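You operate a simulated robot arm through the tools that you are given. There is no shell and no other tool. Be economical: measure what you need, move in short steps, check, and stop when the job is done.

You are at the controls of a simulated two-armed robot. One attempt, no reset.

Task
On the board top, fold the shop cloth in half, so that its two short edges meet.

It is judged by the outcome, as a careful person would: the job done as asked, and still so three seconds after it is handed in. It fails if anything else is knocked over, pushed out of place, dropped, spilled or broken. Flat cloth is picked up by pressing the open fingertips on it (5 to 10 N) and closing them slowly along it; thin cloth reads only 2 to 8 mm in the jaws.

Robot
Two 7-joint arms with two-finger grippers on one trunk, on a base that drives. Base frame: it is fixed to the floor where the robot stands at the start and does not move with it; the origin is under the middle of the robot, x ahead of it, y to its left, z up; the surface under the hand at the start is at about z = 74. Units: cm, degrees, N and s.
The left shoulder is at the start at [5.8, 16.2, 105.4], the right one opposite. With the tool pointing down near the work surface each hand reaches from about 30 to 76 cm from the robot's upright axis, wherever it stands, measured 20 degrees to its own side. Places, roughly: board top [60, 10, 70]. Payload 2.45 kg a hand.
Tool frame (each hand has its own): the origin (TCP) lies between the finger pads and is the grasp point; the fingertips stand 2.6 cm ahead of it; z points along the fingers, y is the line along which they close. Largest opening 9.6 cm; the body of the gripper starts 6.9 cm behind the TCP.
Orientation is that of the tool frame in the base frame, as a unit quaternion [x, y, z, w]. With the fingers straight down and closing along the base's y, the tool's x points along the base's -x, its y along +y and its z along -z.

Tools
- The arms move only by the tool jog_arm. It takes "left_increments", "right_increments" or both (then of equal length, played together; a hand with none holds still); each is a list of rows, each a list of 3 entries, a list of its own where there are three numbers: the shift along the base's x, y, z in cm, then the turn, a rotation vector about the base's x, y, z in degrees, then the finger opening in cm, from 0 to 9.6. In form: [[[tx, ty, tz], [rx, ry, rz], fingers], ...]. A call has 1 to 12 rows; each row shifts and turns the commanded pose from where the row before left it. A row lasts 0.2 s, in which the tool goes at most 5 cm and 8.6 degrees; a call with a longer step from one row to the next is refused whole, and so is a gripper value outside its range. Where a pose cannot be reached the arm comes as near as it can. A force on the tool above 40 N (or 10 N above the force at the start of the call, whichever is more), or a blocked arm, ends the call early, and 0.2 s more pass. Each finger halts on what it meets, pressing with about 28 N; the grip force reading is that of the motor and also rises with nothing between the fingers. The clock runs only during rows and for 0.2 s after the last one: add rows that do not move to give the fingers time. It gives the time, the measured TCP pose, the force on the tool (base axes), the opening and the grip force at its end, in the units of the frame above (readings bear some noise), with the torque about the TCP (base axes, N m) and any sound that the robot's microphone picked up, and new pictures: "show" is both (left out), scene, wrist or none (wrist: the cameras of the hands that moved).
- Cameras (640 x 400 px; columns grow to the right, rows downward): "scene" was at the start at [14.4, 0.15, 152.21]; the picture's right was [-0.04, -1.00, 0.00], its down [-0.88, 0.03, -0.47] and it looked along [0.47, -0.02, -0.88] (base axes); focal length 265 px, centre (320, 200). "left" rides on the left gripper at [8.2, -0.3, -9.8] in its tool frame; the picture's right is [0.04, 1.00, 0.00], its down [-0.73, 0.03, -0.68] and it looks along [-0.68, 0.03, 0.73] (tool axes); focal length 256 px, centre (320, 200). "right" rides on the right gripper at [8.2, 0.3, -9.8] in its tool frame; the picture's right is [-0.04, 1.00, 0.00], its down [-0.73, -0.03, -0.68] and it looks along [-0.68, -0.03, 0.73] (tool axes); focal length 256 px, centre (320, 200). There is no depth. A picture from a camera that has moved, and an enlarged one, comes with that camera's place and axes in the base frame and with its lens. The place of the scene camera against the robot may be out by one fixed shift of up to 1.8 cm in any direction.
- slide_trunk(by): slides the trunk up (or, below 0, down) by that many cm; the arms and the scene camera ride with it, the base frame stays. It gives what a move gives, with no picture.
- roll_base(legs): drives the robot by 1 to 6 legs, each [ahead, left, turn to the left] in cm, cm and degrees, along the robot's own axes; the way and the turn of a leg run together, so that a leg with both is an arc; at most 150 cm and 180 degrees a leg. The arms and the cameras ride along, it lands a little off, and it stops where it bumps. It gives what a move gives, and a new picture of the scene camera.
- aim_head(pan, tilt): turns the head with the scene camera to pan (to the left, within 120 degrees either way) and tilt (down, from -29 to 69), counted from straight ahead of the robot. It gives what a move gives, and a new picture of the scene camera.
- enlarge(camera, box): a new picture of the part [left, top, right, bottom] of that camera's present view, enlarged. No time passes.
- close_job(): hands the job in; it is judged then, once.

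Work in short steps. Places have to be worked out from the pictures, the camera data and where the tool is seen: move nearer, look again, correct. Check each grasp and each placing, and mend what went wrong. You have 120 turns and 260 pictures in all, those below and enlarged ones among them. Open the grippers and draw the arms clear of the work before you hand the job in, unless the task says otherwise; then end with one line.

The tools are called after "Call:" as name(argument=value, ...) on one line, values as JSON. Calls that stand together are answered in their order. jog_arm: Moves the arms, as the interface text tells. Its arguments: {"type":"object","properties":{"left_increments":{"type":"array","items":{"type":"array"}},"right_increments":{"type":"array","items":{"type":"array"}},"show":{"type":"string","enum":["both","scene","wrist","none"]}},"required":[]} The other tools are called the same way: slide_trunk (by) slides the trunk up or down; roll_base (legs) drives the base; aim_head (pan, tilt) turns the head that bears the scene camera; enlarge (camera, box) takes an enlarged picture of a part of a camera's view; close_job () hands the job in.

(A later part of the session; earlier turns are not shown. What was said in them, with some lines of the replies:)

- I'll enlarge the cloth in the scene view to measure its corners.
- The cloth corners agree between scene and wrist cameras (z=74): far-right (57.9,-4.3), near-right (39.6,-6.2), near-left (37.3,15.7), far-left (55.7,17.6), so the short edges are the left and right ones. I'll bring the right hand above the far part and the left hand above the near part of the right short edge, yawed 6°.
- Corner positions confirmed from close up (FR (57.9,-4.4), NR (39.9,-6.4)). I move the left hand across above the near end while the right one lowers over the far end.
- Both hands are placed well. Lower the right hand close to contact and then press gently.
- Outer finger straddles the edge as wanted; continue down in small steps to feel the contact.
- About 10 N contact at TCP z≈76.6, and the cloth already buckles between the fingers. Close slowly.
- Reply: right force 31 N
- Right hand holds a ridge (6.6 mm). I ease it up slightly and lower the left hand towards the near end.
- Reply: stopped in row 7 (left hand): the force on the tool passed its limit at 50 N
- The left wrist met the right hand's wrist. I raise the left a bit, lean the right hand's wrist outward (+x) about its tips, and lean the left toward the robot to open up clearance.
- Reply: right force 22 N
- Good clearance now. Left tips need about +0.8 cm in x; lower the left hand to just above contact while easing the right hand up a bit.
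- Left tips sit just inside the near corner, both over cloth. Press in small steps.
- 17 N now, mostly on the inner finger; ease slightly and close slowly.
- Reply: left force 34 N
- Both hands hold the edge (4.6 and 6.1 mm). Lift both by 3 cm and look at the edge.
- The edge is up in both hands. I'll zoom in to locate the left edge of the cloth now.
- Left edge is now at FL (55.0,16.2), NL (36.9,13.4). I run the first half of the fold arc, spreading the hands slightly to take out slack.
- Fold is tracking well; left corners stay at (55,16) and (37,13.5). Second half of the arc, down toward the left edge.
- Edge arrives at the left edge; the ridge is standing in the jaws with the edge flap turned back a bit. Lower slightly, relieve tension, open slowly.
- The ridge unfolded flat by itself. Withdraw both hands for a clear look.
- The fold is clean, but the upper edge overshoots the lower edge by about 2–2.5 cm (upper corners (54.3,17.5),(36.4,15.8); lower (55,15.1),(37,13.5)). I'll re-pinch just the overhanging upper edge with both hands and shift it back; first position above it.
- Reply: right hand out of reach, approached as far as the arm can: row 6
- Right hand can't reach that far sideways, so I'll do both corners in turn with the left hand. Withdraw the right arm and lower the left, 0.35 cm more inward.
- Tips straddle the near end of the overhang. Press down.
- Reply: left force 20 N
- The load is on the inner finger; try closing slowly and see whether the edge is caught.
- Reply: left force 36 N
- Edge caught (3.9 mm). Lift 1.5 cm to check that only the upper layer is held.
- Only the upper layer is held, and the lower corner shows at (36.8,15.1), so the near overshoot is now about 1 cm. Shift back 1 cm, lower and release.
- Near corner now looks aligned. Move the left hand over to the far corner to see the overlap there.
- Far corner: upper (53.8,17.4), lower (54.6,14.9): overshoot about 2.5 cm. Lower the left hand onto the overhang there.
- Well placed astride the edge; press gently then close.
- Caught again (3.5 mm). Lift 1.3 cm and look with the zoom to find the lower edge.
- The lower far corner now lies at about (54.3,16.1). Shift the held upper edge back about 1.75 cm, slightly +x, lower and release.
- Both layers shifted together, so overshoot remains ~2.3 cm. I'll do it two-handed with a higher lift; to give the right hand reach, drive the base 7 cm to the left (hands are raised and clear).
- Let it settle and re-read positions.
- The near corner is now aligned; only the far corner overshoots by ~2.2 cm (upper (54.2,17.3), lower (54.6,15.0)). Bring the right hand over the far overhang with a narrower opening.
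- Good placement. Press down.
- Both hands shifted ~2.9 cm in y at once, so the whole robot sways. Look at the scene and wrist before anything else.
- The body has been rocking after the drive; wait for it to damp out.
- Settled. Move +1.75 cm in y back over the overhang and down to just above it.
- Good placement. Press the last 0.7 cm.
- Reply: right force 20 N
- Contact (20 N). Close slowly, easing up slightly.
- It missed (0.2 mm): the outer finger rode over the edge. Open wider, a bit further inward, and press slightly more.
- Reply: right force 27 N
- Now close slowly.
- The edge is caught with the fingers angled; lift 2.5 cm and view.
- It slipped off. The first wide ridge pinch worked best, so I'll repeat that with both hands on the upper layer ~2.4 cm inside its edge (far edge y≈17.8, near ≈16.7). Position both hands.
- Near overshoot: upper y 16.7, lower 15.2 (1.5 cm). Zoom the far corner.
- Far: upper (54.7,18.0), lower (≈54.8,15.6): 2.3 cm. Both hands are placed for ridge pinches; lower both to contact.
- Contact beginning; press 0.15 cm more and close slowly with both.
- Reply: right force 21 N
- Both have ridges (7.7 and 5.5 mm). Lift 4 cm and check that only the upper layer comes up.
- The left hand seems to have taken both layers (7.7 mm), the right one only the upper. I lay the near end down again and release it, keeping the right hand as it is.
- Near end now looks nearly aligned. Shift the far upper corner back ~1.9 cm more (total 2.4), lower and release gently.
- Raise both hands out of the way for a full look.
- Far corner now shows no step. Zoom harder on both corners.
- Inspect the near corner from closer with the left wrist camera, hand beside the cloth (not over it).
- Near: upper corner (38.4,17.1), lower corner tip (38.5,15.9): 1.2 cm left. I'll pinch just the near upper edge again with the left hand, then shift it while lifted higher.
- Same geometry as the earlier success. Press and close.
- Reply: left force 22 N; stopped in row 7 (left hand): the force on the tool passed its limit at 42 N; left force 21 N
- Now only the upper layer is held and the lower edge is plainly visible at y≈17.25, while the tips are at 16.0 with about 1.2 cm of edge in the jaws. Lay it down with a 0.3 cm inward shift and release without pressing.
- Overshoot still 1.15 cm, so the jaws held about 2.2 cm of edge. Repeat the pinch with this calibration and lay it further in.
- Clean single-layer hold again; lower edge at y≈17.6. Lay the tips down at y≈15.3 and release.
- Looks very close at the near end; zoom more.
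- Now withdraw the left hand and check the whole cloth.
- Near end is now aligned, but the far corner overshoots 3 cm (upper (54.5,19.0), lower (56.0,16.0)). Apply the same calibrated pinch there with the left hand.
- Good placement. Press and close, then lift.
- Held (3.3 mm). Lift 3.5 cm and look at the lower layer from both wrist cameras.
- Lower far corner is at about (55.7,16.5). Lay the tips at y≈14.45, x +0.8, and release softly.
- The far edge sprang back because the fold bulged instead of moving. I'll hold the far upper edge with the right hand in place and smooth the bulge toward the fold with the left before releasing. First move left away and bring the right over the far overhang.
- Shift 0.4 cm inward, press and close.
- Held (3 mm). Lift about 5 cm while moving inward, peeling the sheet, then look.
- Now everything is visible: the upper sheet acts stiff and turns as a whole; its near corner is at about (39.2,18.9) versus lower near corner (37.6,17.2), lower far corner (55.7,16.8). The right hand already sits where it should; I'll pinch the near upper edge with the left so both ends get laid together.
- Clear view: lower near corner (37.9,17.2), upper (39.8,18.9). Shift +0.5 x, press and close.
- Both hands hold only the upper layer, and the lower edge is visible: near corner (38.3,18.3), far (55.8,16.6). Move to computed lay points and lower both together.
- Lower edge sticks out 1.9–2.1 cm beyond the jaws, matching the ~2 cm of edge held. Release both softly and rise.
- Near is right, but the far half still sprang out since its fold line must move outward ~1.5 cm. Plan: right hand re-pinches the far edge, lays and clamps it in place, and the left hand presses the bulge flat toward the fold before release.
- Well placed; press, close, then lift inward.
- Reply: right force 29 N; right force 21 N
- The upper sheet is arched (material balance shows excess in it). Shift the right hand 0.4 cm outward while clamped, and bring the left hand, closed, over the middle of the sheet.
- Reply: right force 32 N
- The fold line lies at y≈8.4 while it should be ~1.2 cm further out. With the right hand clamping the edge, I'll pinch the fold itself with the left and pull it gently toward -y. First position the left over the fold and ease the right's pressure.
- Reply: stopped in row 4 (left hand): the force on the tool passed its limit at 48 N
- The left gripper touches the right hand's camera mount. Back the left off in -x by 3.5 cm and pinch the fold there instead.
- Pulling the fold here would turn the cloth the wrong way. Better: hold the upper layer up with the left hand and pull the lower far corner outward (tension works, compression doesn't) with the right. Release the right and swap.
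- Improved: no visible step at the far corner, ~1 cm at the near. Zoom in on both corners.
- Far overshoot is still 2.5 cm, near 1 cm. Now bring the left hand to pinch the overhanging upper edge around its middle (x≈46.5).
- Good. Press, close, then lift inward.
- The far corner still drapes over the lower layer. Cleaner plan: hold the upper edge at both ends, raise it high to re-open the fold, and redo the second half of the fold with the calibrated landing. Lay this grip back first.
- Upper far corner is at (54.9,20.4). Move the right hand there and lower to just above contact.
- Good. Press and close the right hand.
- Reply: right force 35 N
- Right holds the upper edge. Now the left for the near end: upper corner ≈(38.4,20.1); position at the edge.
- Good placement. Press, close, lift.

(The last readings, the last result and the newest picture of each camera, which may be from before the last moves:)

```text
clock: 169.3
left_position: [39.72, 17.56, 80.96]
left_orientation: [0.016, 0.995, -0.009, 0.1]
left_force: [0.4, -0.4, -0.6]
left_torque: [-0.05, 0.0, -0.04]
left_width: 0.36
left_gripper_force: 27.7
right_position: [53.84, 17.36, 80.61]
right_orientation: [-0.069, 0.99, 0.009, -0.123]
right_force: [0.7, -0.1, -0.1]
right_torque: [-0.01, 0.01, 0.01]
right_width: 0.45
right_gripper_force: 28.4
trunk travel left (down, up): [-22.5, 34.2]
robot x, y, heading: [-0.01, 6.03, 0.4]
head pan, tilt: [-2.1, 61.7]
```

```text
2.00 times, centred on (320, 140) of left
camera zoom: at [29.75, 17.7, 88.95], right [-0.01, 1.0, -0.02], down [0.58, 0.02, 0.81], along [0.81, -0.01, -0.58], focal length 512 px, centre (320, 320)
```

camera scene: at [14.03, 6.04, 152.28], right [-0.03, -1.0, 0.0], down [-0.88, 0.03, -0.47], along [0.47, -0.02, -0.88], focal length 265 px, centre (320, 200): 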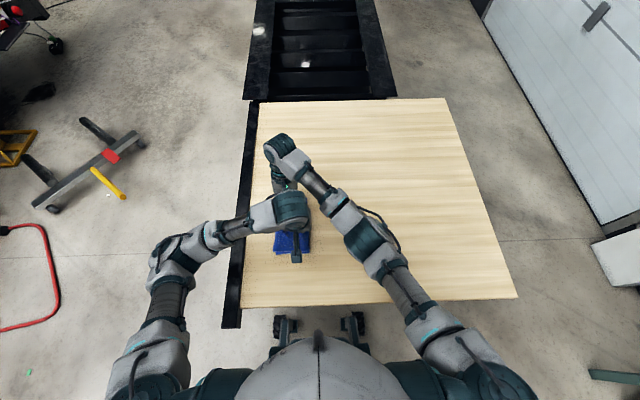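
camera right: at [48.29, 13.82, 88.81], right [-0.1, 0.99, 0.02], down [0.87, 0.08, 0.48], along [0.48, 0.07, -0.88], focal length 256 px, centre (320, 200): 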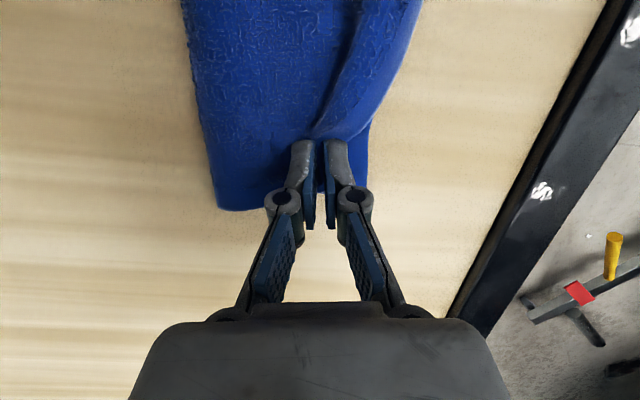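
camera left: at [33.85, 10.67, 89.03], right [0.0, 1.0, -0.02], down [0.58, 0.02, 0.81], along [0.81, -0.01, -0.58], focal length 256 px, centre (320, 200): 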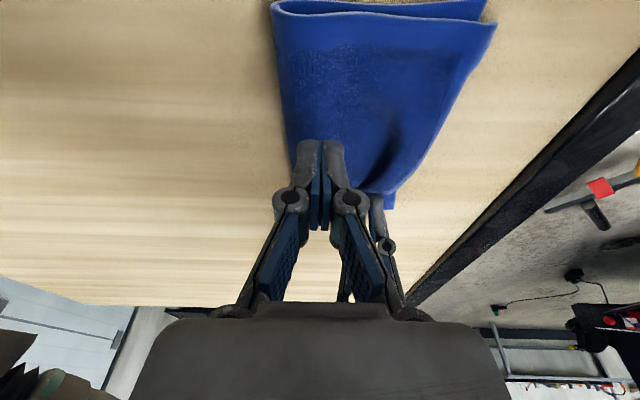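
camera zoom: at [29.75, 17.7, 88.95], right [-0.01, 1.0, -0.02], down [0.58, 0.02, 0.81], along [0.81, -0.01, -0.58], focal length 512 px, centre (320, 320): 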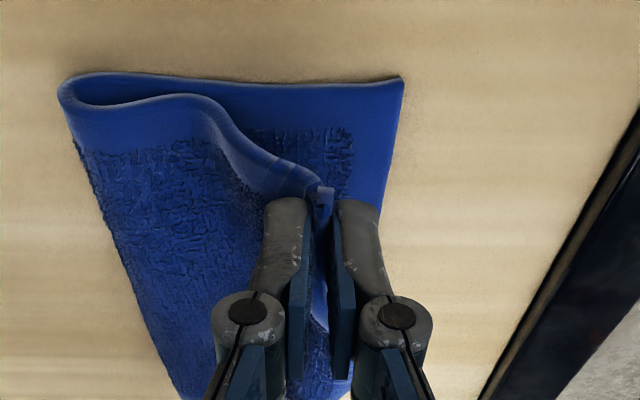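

Both hold the upper layer. Raise high and carry it back until it stands nearly vertical over the intended fold line, then look.

Call:
jog_arm(left_increments=[[[0, -1.4, 1], [0, 0, 0], 0], [[0, -1.4, 1], [0, 0, 0], 0], [[0, -1.4, 0.8], [0, 0, 0], 0], [[0, -1.4, 0.6], [0, 0, 0], 0], [[0, -1.4, 0.4], [0, 0, 0], 0], [[0, -1.4, 0.2], [0, 0, 0], 0], [[0, -1.4, 0], [0, 0, 0], 0], [[0, -1.2, 0], [0, 0, 0], 0], [[0, 0, 0], [0, 0, 0], 0]], right_increments=[[[0.05, -1.4, 1], [0, 0, 0], 0], [[0.05, -1.4, 1], [0, 0, 0], 0], [[0.05, -1.4, 0.8], [0, 0, 0], 0], [[0.05, -1.4, 0.6], [0, 0, 0], 0], [[0, -1.4, 0.4], [0, 0, 0], 0], [[0, -1.4, 0.2], [0, 0, 0], 0], [[0, -1.4, 0], [0, 0, 0], 0], [[0, -1.2, 0], [0, 0, 0], 0], [[0, 0, 0], [0, 0, 0], 0]])

```text
clock: 171.3
left_position: [39.69, 6.6, 84.96]
left_orientation: [0.016, 0.995, -0.008, 0.101]
left_force: [-0.1, 0.5, -0.3]
left_torque: [-0.01, -0.01, -0.01]
left_width: 0.39
left_gripper_force: 27.8
right_position: [53.93, 6.28, 84.64]
right_orientation: [-0.068, 0.99, 0.01, -0.123]
right_force: [0.7, 0.5, 0.2]
right_torque: [-0.05, -0.01, -0.02]
right_width: 0.42
right_gripper_force: 28.0
trunk travel left (down, up): [-22.5, 34.2]
robot x, y, heading: [0.05, 6.31, 0.1]
head pan, tilt: [-2.1, 61.7]
camera scene: at [14.53, 6.16, 152.21], right [-0.03, -1.0, 0.0], down [-0.88, 0.03, -0.47], along [0.47, -0.02, -0.88], focal length 265 px, centre (320, 200)
camera right: at [48.55, 5.4, 96.03], right [-0.1, 1.0, 0.03], down [0.87, 0.07, 0.48], along [0.48, 0.07, -0.88], focal length 256 px, centre (320, 200)
camera left: at [29.73, 6.53, 92.97], right [-0.01, 1.0, -0.02], down [0.58, 0.02, 0.81], along [0.81, -0.01, -0.58], focal length 256 px, centre (320, 200)
```

scene: 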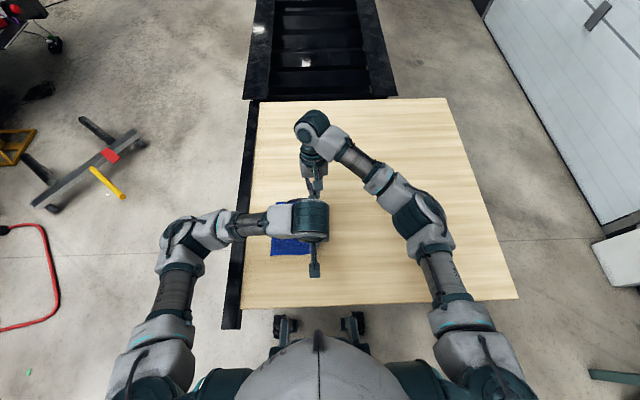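
right: 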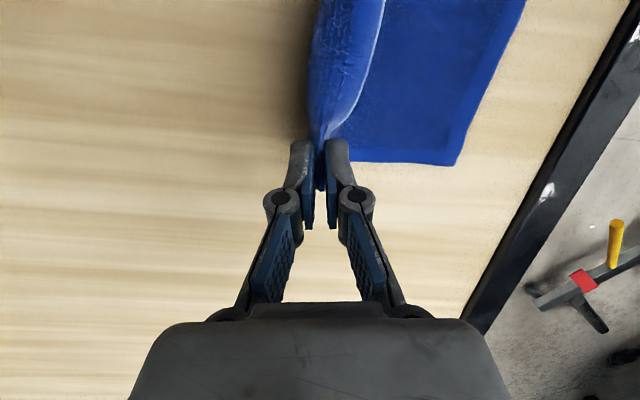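
left: 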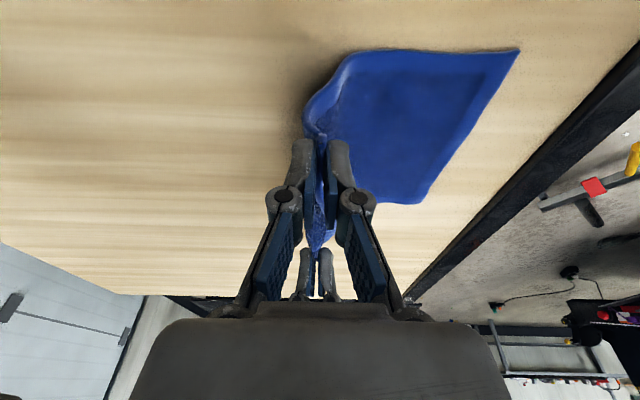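

The fold is fully re-opened and the lower half lies flat: lower edge at near (37.9,19.9), far (55.8,19.3). Redo the fold landing: left tips y≈17.9, right tips y≈16.7 (2.0 and 2.6 cm of edge held).

Call:
jog_arm(left_increments=[[[-0.06, 1.9, -0.45], [0, 0, 0], 0], [[-0.06, 1.9, -0.5], [0, 0, 0], 0], [[-0.06, 1.8, -0.8], [0, 0, 0], 0], [[-0.06, 1.6, -1], [0, 0, 0], 0], [[-0.06, 1.4, -1.2], [0, 0, 0], 0], [[-0.06, 1.1, -1], [0, 0, 0], 0], [[-0.06, 0.8, -1], [0, 0, 0], 0], [[-0.06, 0.5, -0.8], [0, 0, 0], 0], [[-0.06, 0.3, -0.6], [0, 0, 0], 0], [[-0.06, 0, -0.1], [0, 0, 0], 0], [[0, 0, 0], [0, 0, 0], 0]], right_increments=[[[0.05, 1.75, -0.3], [0, 0, 0], 0], [[0.05, 1.75, -0.5], [0, 0, 0], 0], [[0.05, 1.65, -0.7], [0, 0, 0], 0], [[0.05, 1.5, -1], [0, 0, 0], 0], [[0.05, 1.3, -1.2], [0, 0, 0], 0], [[0.05, 1.0, -1], [0, 0, 0], 0], [[0.05, 0.75, -1], [0, 0, 0], 0], [[0.05, 0.45, -0.8], [0, 0, 0], 0], [[0.05, 0.25, -0.6], [0, 0, 0], 0], [[0.05, 0, -0.05], [0, 0, 0], 0], [[0, 0, 0], [0, 0, 0], 0]], show="wrist")

```text
clock: 173.7
left_position: [38.95, 17.86, 77.57]
left_orientation: [0.015, 0.995, -0.008, 0.101]
left_force: [2.0, -0.3, 0.5]
left_torque: [-0.08, -0.04, -0.07]
left_width: 0.38
left_gripper_force: 27.9
right_position: [54.61, 16.71, 77.4]
right_orientation: [-0.068, 0.99, 0.009, -0.123]
right_force: [-2.7, 0.3, 1.9]
right_torque: [-0.04, 0.02, -0.02]
right_width: 0.43
right_gripper_force: 27.6
trunk travel left (down, up): [-22.5, 34.2]
robot x, y, heading: [-0.21, 6.54, 0.1]
head pan, tilt: [-2.1, 61.7]
camera right: at [49.14, 15.9, 88.87], right [-0.1, 1.0, 0.02], down [0.87, 0.07, 0.48], along [0.48, 0.07, -0.88], focal length 256 px, centre (320, 200)
camera left: at [29.1, 17.93, 85.57], right [-0.01, 1.0, -0.02], down [0.58, 0.02, 0.81], along [0.81, -0.01, -0.58], focal length 256 px, centre (320, 200)
```

right: 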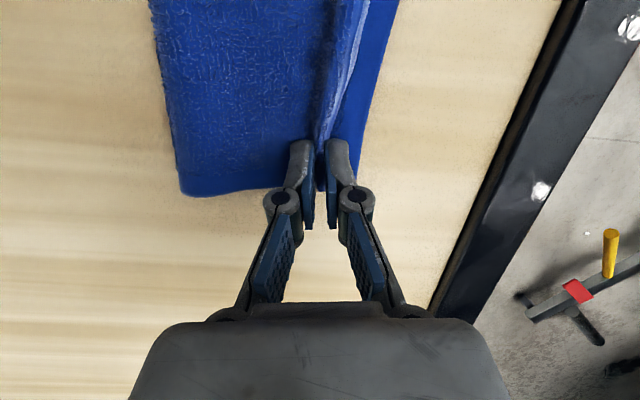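
left: 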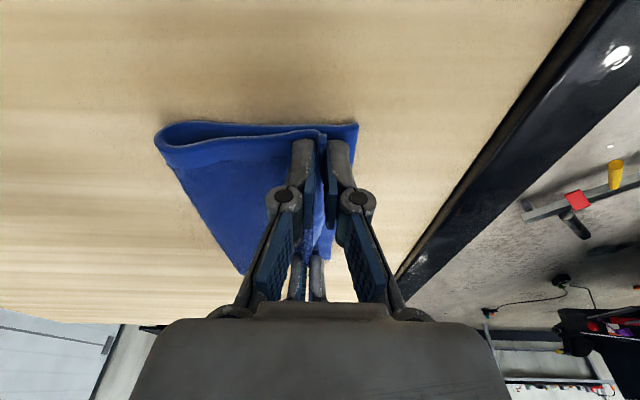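

Lower edge extends 2.4 cm (far) and 2.1 cm (near) past the jaws, matching the held amounts. Nudge inward slightly and release both softly.

Call:
jog_arm(left_increments=[[[0, -0.2, -0.05], [0, 0, 0], 0], [[0, 0, 0], [0, 0, 0], 0.6], [[0, 0, 0.1], [0, 0, 0], 0.9], [[0, 0, 0.3], [0, 0, 0], 1.2], [[0, 0, 0.5], [0, 0, 0], 1.6], [[0, 0, 1.5], [0, 0, 0], 2], [[0, 0, 2], [0, 0, 0], 2], [[0, 0, 2], [0, 0, 0], 2], [[0, 2, 2], [0, 0, 0], 2], [[0, 3, 0], [0, 0, 0], 2], [[0, 3, 0], [0, 0, 0], 2], [[0, 2, 0], [0, 0, 0], 2]], right_increments=[[[0, -0.4, -0.05], [0, 0, 0], 0], [[0, 0, 0], [0, 0, 0], 0.6], [[0, 0, 0.1], [0, 0, 0], 0.9], [[0, 0, 0.3], [0, 0, 0], 1.2], [[0, 0, 0.5], [0, 0, 0], 1.6], [[0, 0, 1.5], [0, 0, 0], 2], [[0, 0, 2], [0, 0, 0], 2], [[0, 0, 2], [0, 0, 0], 2], [[0, -2, 3], [0, 0, 0], 2], [[0, -4, 1], [0, 0, 0], 2], [[0, -4, 0], [0, 0, 0], 2], [[0, -4, 0], [0, 0, 0], 2]], show="none")

Call:
enlarge(camera="scene", box=[256, 190, 336, 270])

Call:
enlarge(camera="right", box=[340, 0, 640, 200])

Call:
enlarge(camera="left", box=[0, 0, 320, 200])

```text
clock: 176.3
left_position: [39.1, 27.64, 85.88]
left_orientation: [0.017, 0.995, -0.008, 0.101]
left_force: [0.3, -0.4, 0.7]
left_torque: [-0.03, 0.01, 0.0]
left_width: 2.01
left_gripper_force: 0.1
right_position: [54.53, 2.21, 87.7]
right_orientation: [-0.068, 0.99, 0.009, -0.122]
right_force: [-0.2, -0.4, 0.6]
right_torque: [0.0, 0.04, 0.0]
right_width: 2.01
right_gripper_force: 0.1
trunk travel left (down, up): [-22.5, 34.2]
robot x, y, heading: [0.09, 5.73, 0.2]
head pan, tilt: [-2.1, 61.7]
```

```text
5.00 times, centred on (296, 230) of scene
camera zoom: at [14.43, 6.23, 152.22], right [-0.03, -1.0, 0.0], down [-0.88, 0.03, -0.47], along [0.47, -0.02, -0.88], focal length 1325 px, centre (440, 50)
```

zoom: 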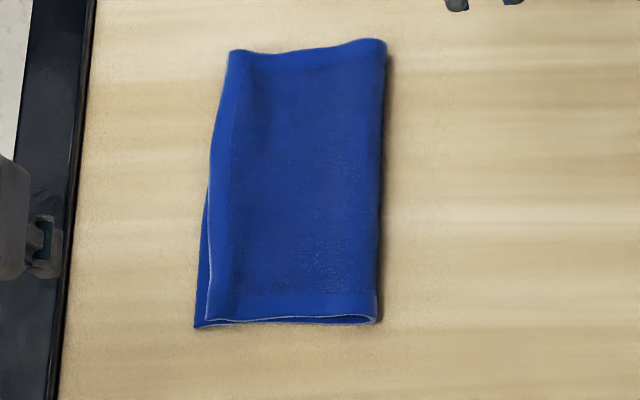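

```text
2.00 times, centred on (490, 100) of right
camera zoom: at [49.11, 1.33, 99.22], right [-0.1, 1.0, 0.03], down [0.87, 0.07, 0.48], along [0.48, 0.07, -0.88], focal length 512 px, centre (-20, 400)
```

zoom: 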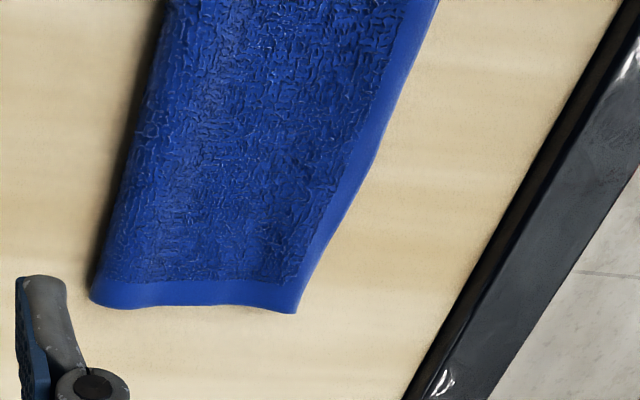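

```text
2.00 times, centred on (160, 100) of left
camera zoom: at [29.12, 27.67, 93.9], right [-0.01, 1.0, -0.02], down [0.58, 0.02, 0.81], along [0.81, -0.01, -0.58], focal length 512 px, centre (640, 400)
```

zoom: 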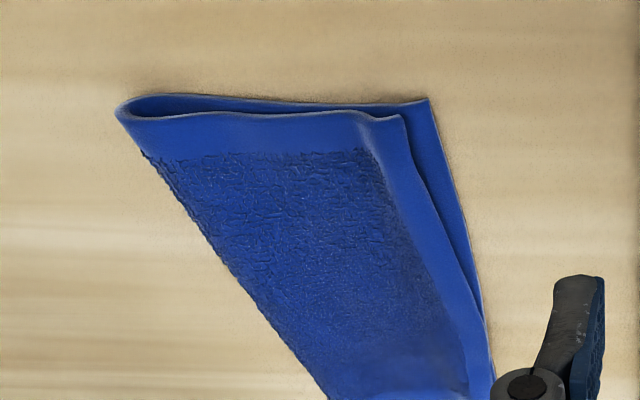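

Excellent: the near end is short by only ~0.8 cm and the far end seems flush. Zoom on the far corner to verify.

Call:
enlarge(camera="right", box=[430, 110, 530, 175])

Call:
enlarge(camera="scene", box=[290, 192, 320, 222])

```text
6.15 times, centred on (480, 142) of right
camera zoom: at [49.11, 1.33, 99.22], right [-0.1, 1.0, 0.03], down [0.87, 0.07, 0.48], along [0.48, 0.07, -0.88], focal length 1575 px, centre (-665, 554)
```

zoom: 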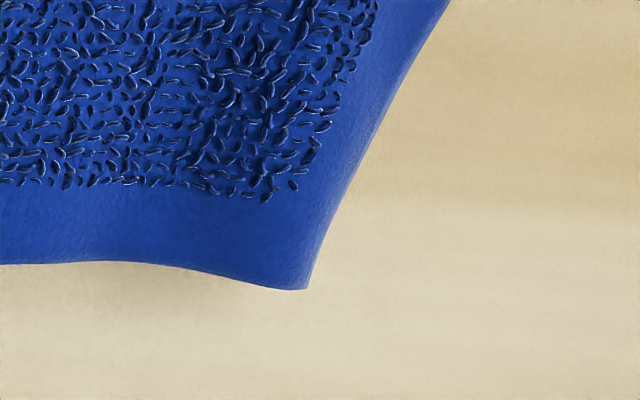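

```text
13.33 times, centred on (305, 207) of scene
camera zoom: at [14.43, 6.23, 152.22], right [-0.03, -1.0, 0.0], down [-0.88, 0.03, -0.47], along [0.47, -0.02, -0.88], focal length 3533 px, centre (520, 107)
```

zoom: 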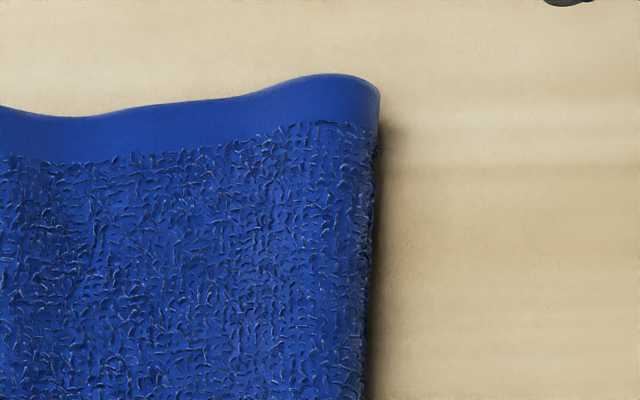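

Upper far corner (56.4,19.4) matches the lower one measured at (55.8,19.3); near within ~0.8 cm. Withdraw both arms further with grippers open and take a last look.

Call:
jog_arm(left_increments=[[[0, 1, 1.5], [0, 0, 0], 4], [[0, 1, 1.5], [0, 0, 0], 6], [[0, 1, 1.5], [0, 0, 0], 8], [[0, 0, 0], [0, 0, 0], 9], [[0, 0, 0], [0, 0, 0], 9]], right_increments=[[[0, -3, 1], [0, 0, 0], 4], [[0, -3, 1], [0, 0, 0], 6], [[0, -3, 1], [0, 0, 0], 8], [[0, -3, 0], [0, 0, 0], 9], [[0, 0, 0], [0, 0, 0], 9]], show="scene")

Call:
enlarge(camera="scene", box=[256, 190, 336, 270])

```text
clock: 177.5
left_position: [38.95, 30.71, 90.47]
left_orientation: [0.016, 0.995, -0.008, 0.101]
left_force: [0.8, -0.2, 0.3]
left_torque: [-0.01, 0.02, 0.03]
left_width: 9.03
left_gripper_force: 0.1
right_position: [54.56, -9.72, 90.81]
right_orientation: [-0.069, 0.99, 0.009, -0.123]
right_force: [-0.6, -0.2, -0.5]
right_torque: [0.01, -0.03, 0.02]
right_width: 9.02
right_gripper_force: 0.2
trunk travel left (down, up): [-22.5, 34.2]
robot x, y, heading: [0.08, 5.94, 0.2]
head pan, tilt: [-2.1, 61.7]
camera scene: at [14.47, 6.24, 152.21], right [-0.03, -1.0, 0.0], down [-0.88, 0.03, -0.47], along [0.47, -0.02, -0.88], focal length 265 px, centre (320, 200)
```

scene: 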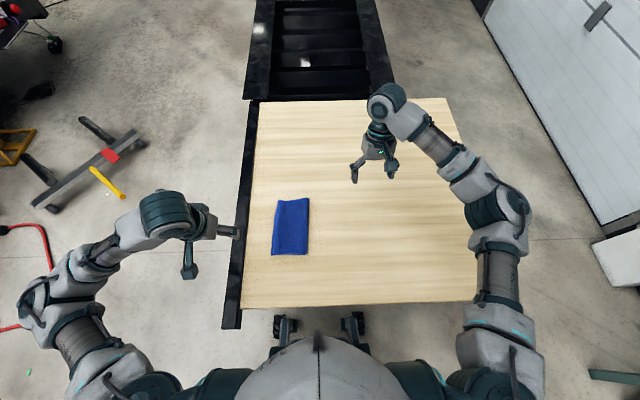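

```text
5.00 times, centred on (296, 230) of scene
camera zoom: at [14.47, 6.24, 152.21], right [-0.03, -1.0, 0.0], down [-0.88, 0.03, -0.47], along [0.47, -0.02, -0.88], focal length 1325 px, centre (440, 50)
```

zoom: 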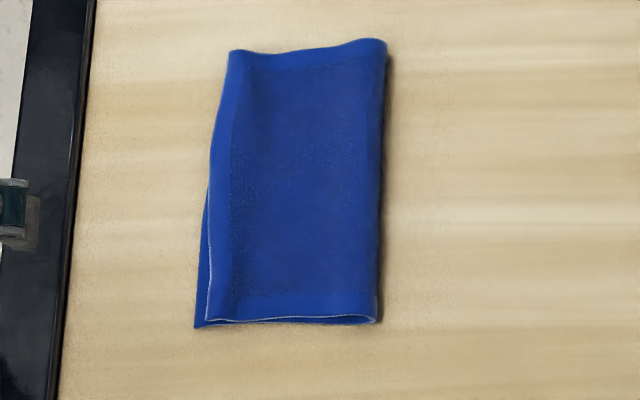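

The cloth is folded in half, flat, its short edges meeting within under 1 cm and the arms clear; I hand the job in.

Call:
close_job()

```text
The job is handed in.
```

The shop cloth is folded in half on the board top. At the last look its two short edges met at the far end and were about 0.8 cm apart at the near end, and both grippers were open and clear of the cloth.
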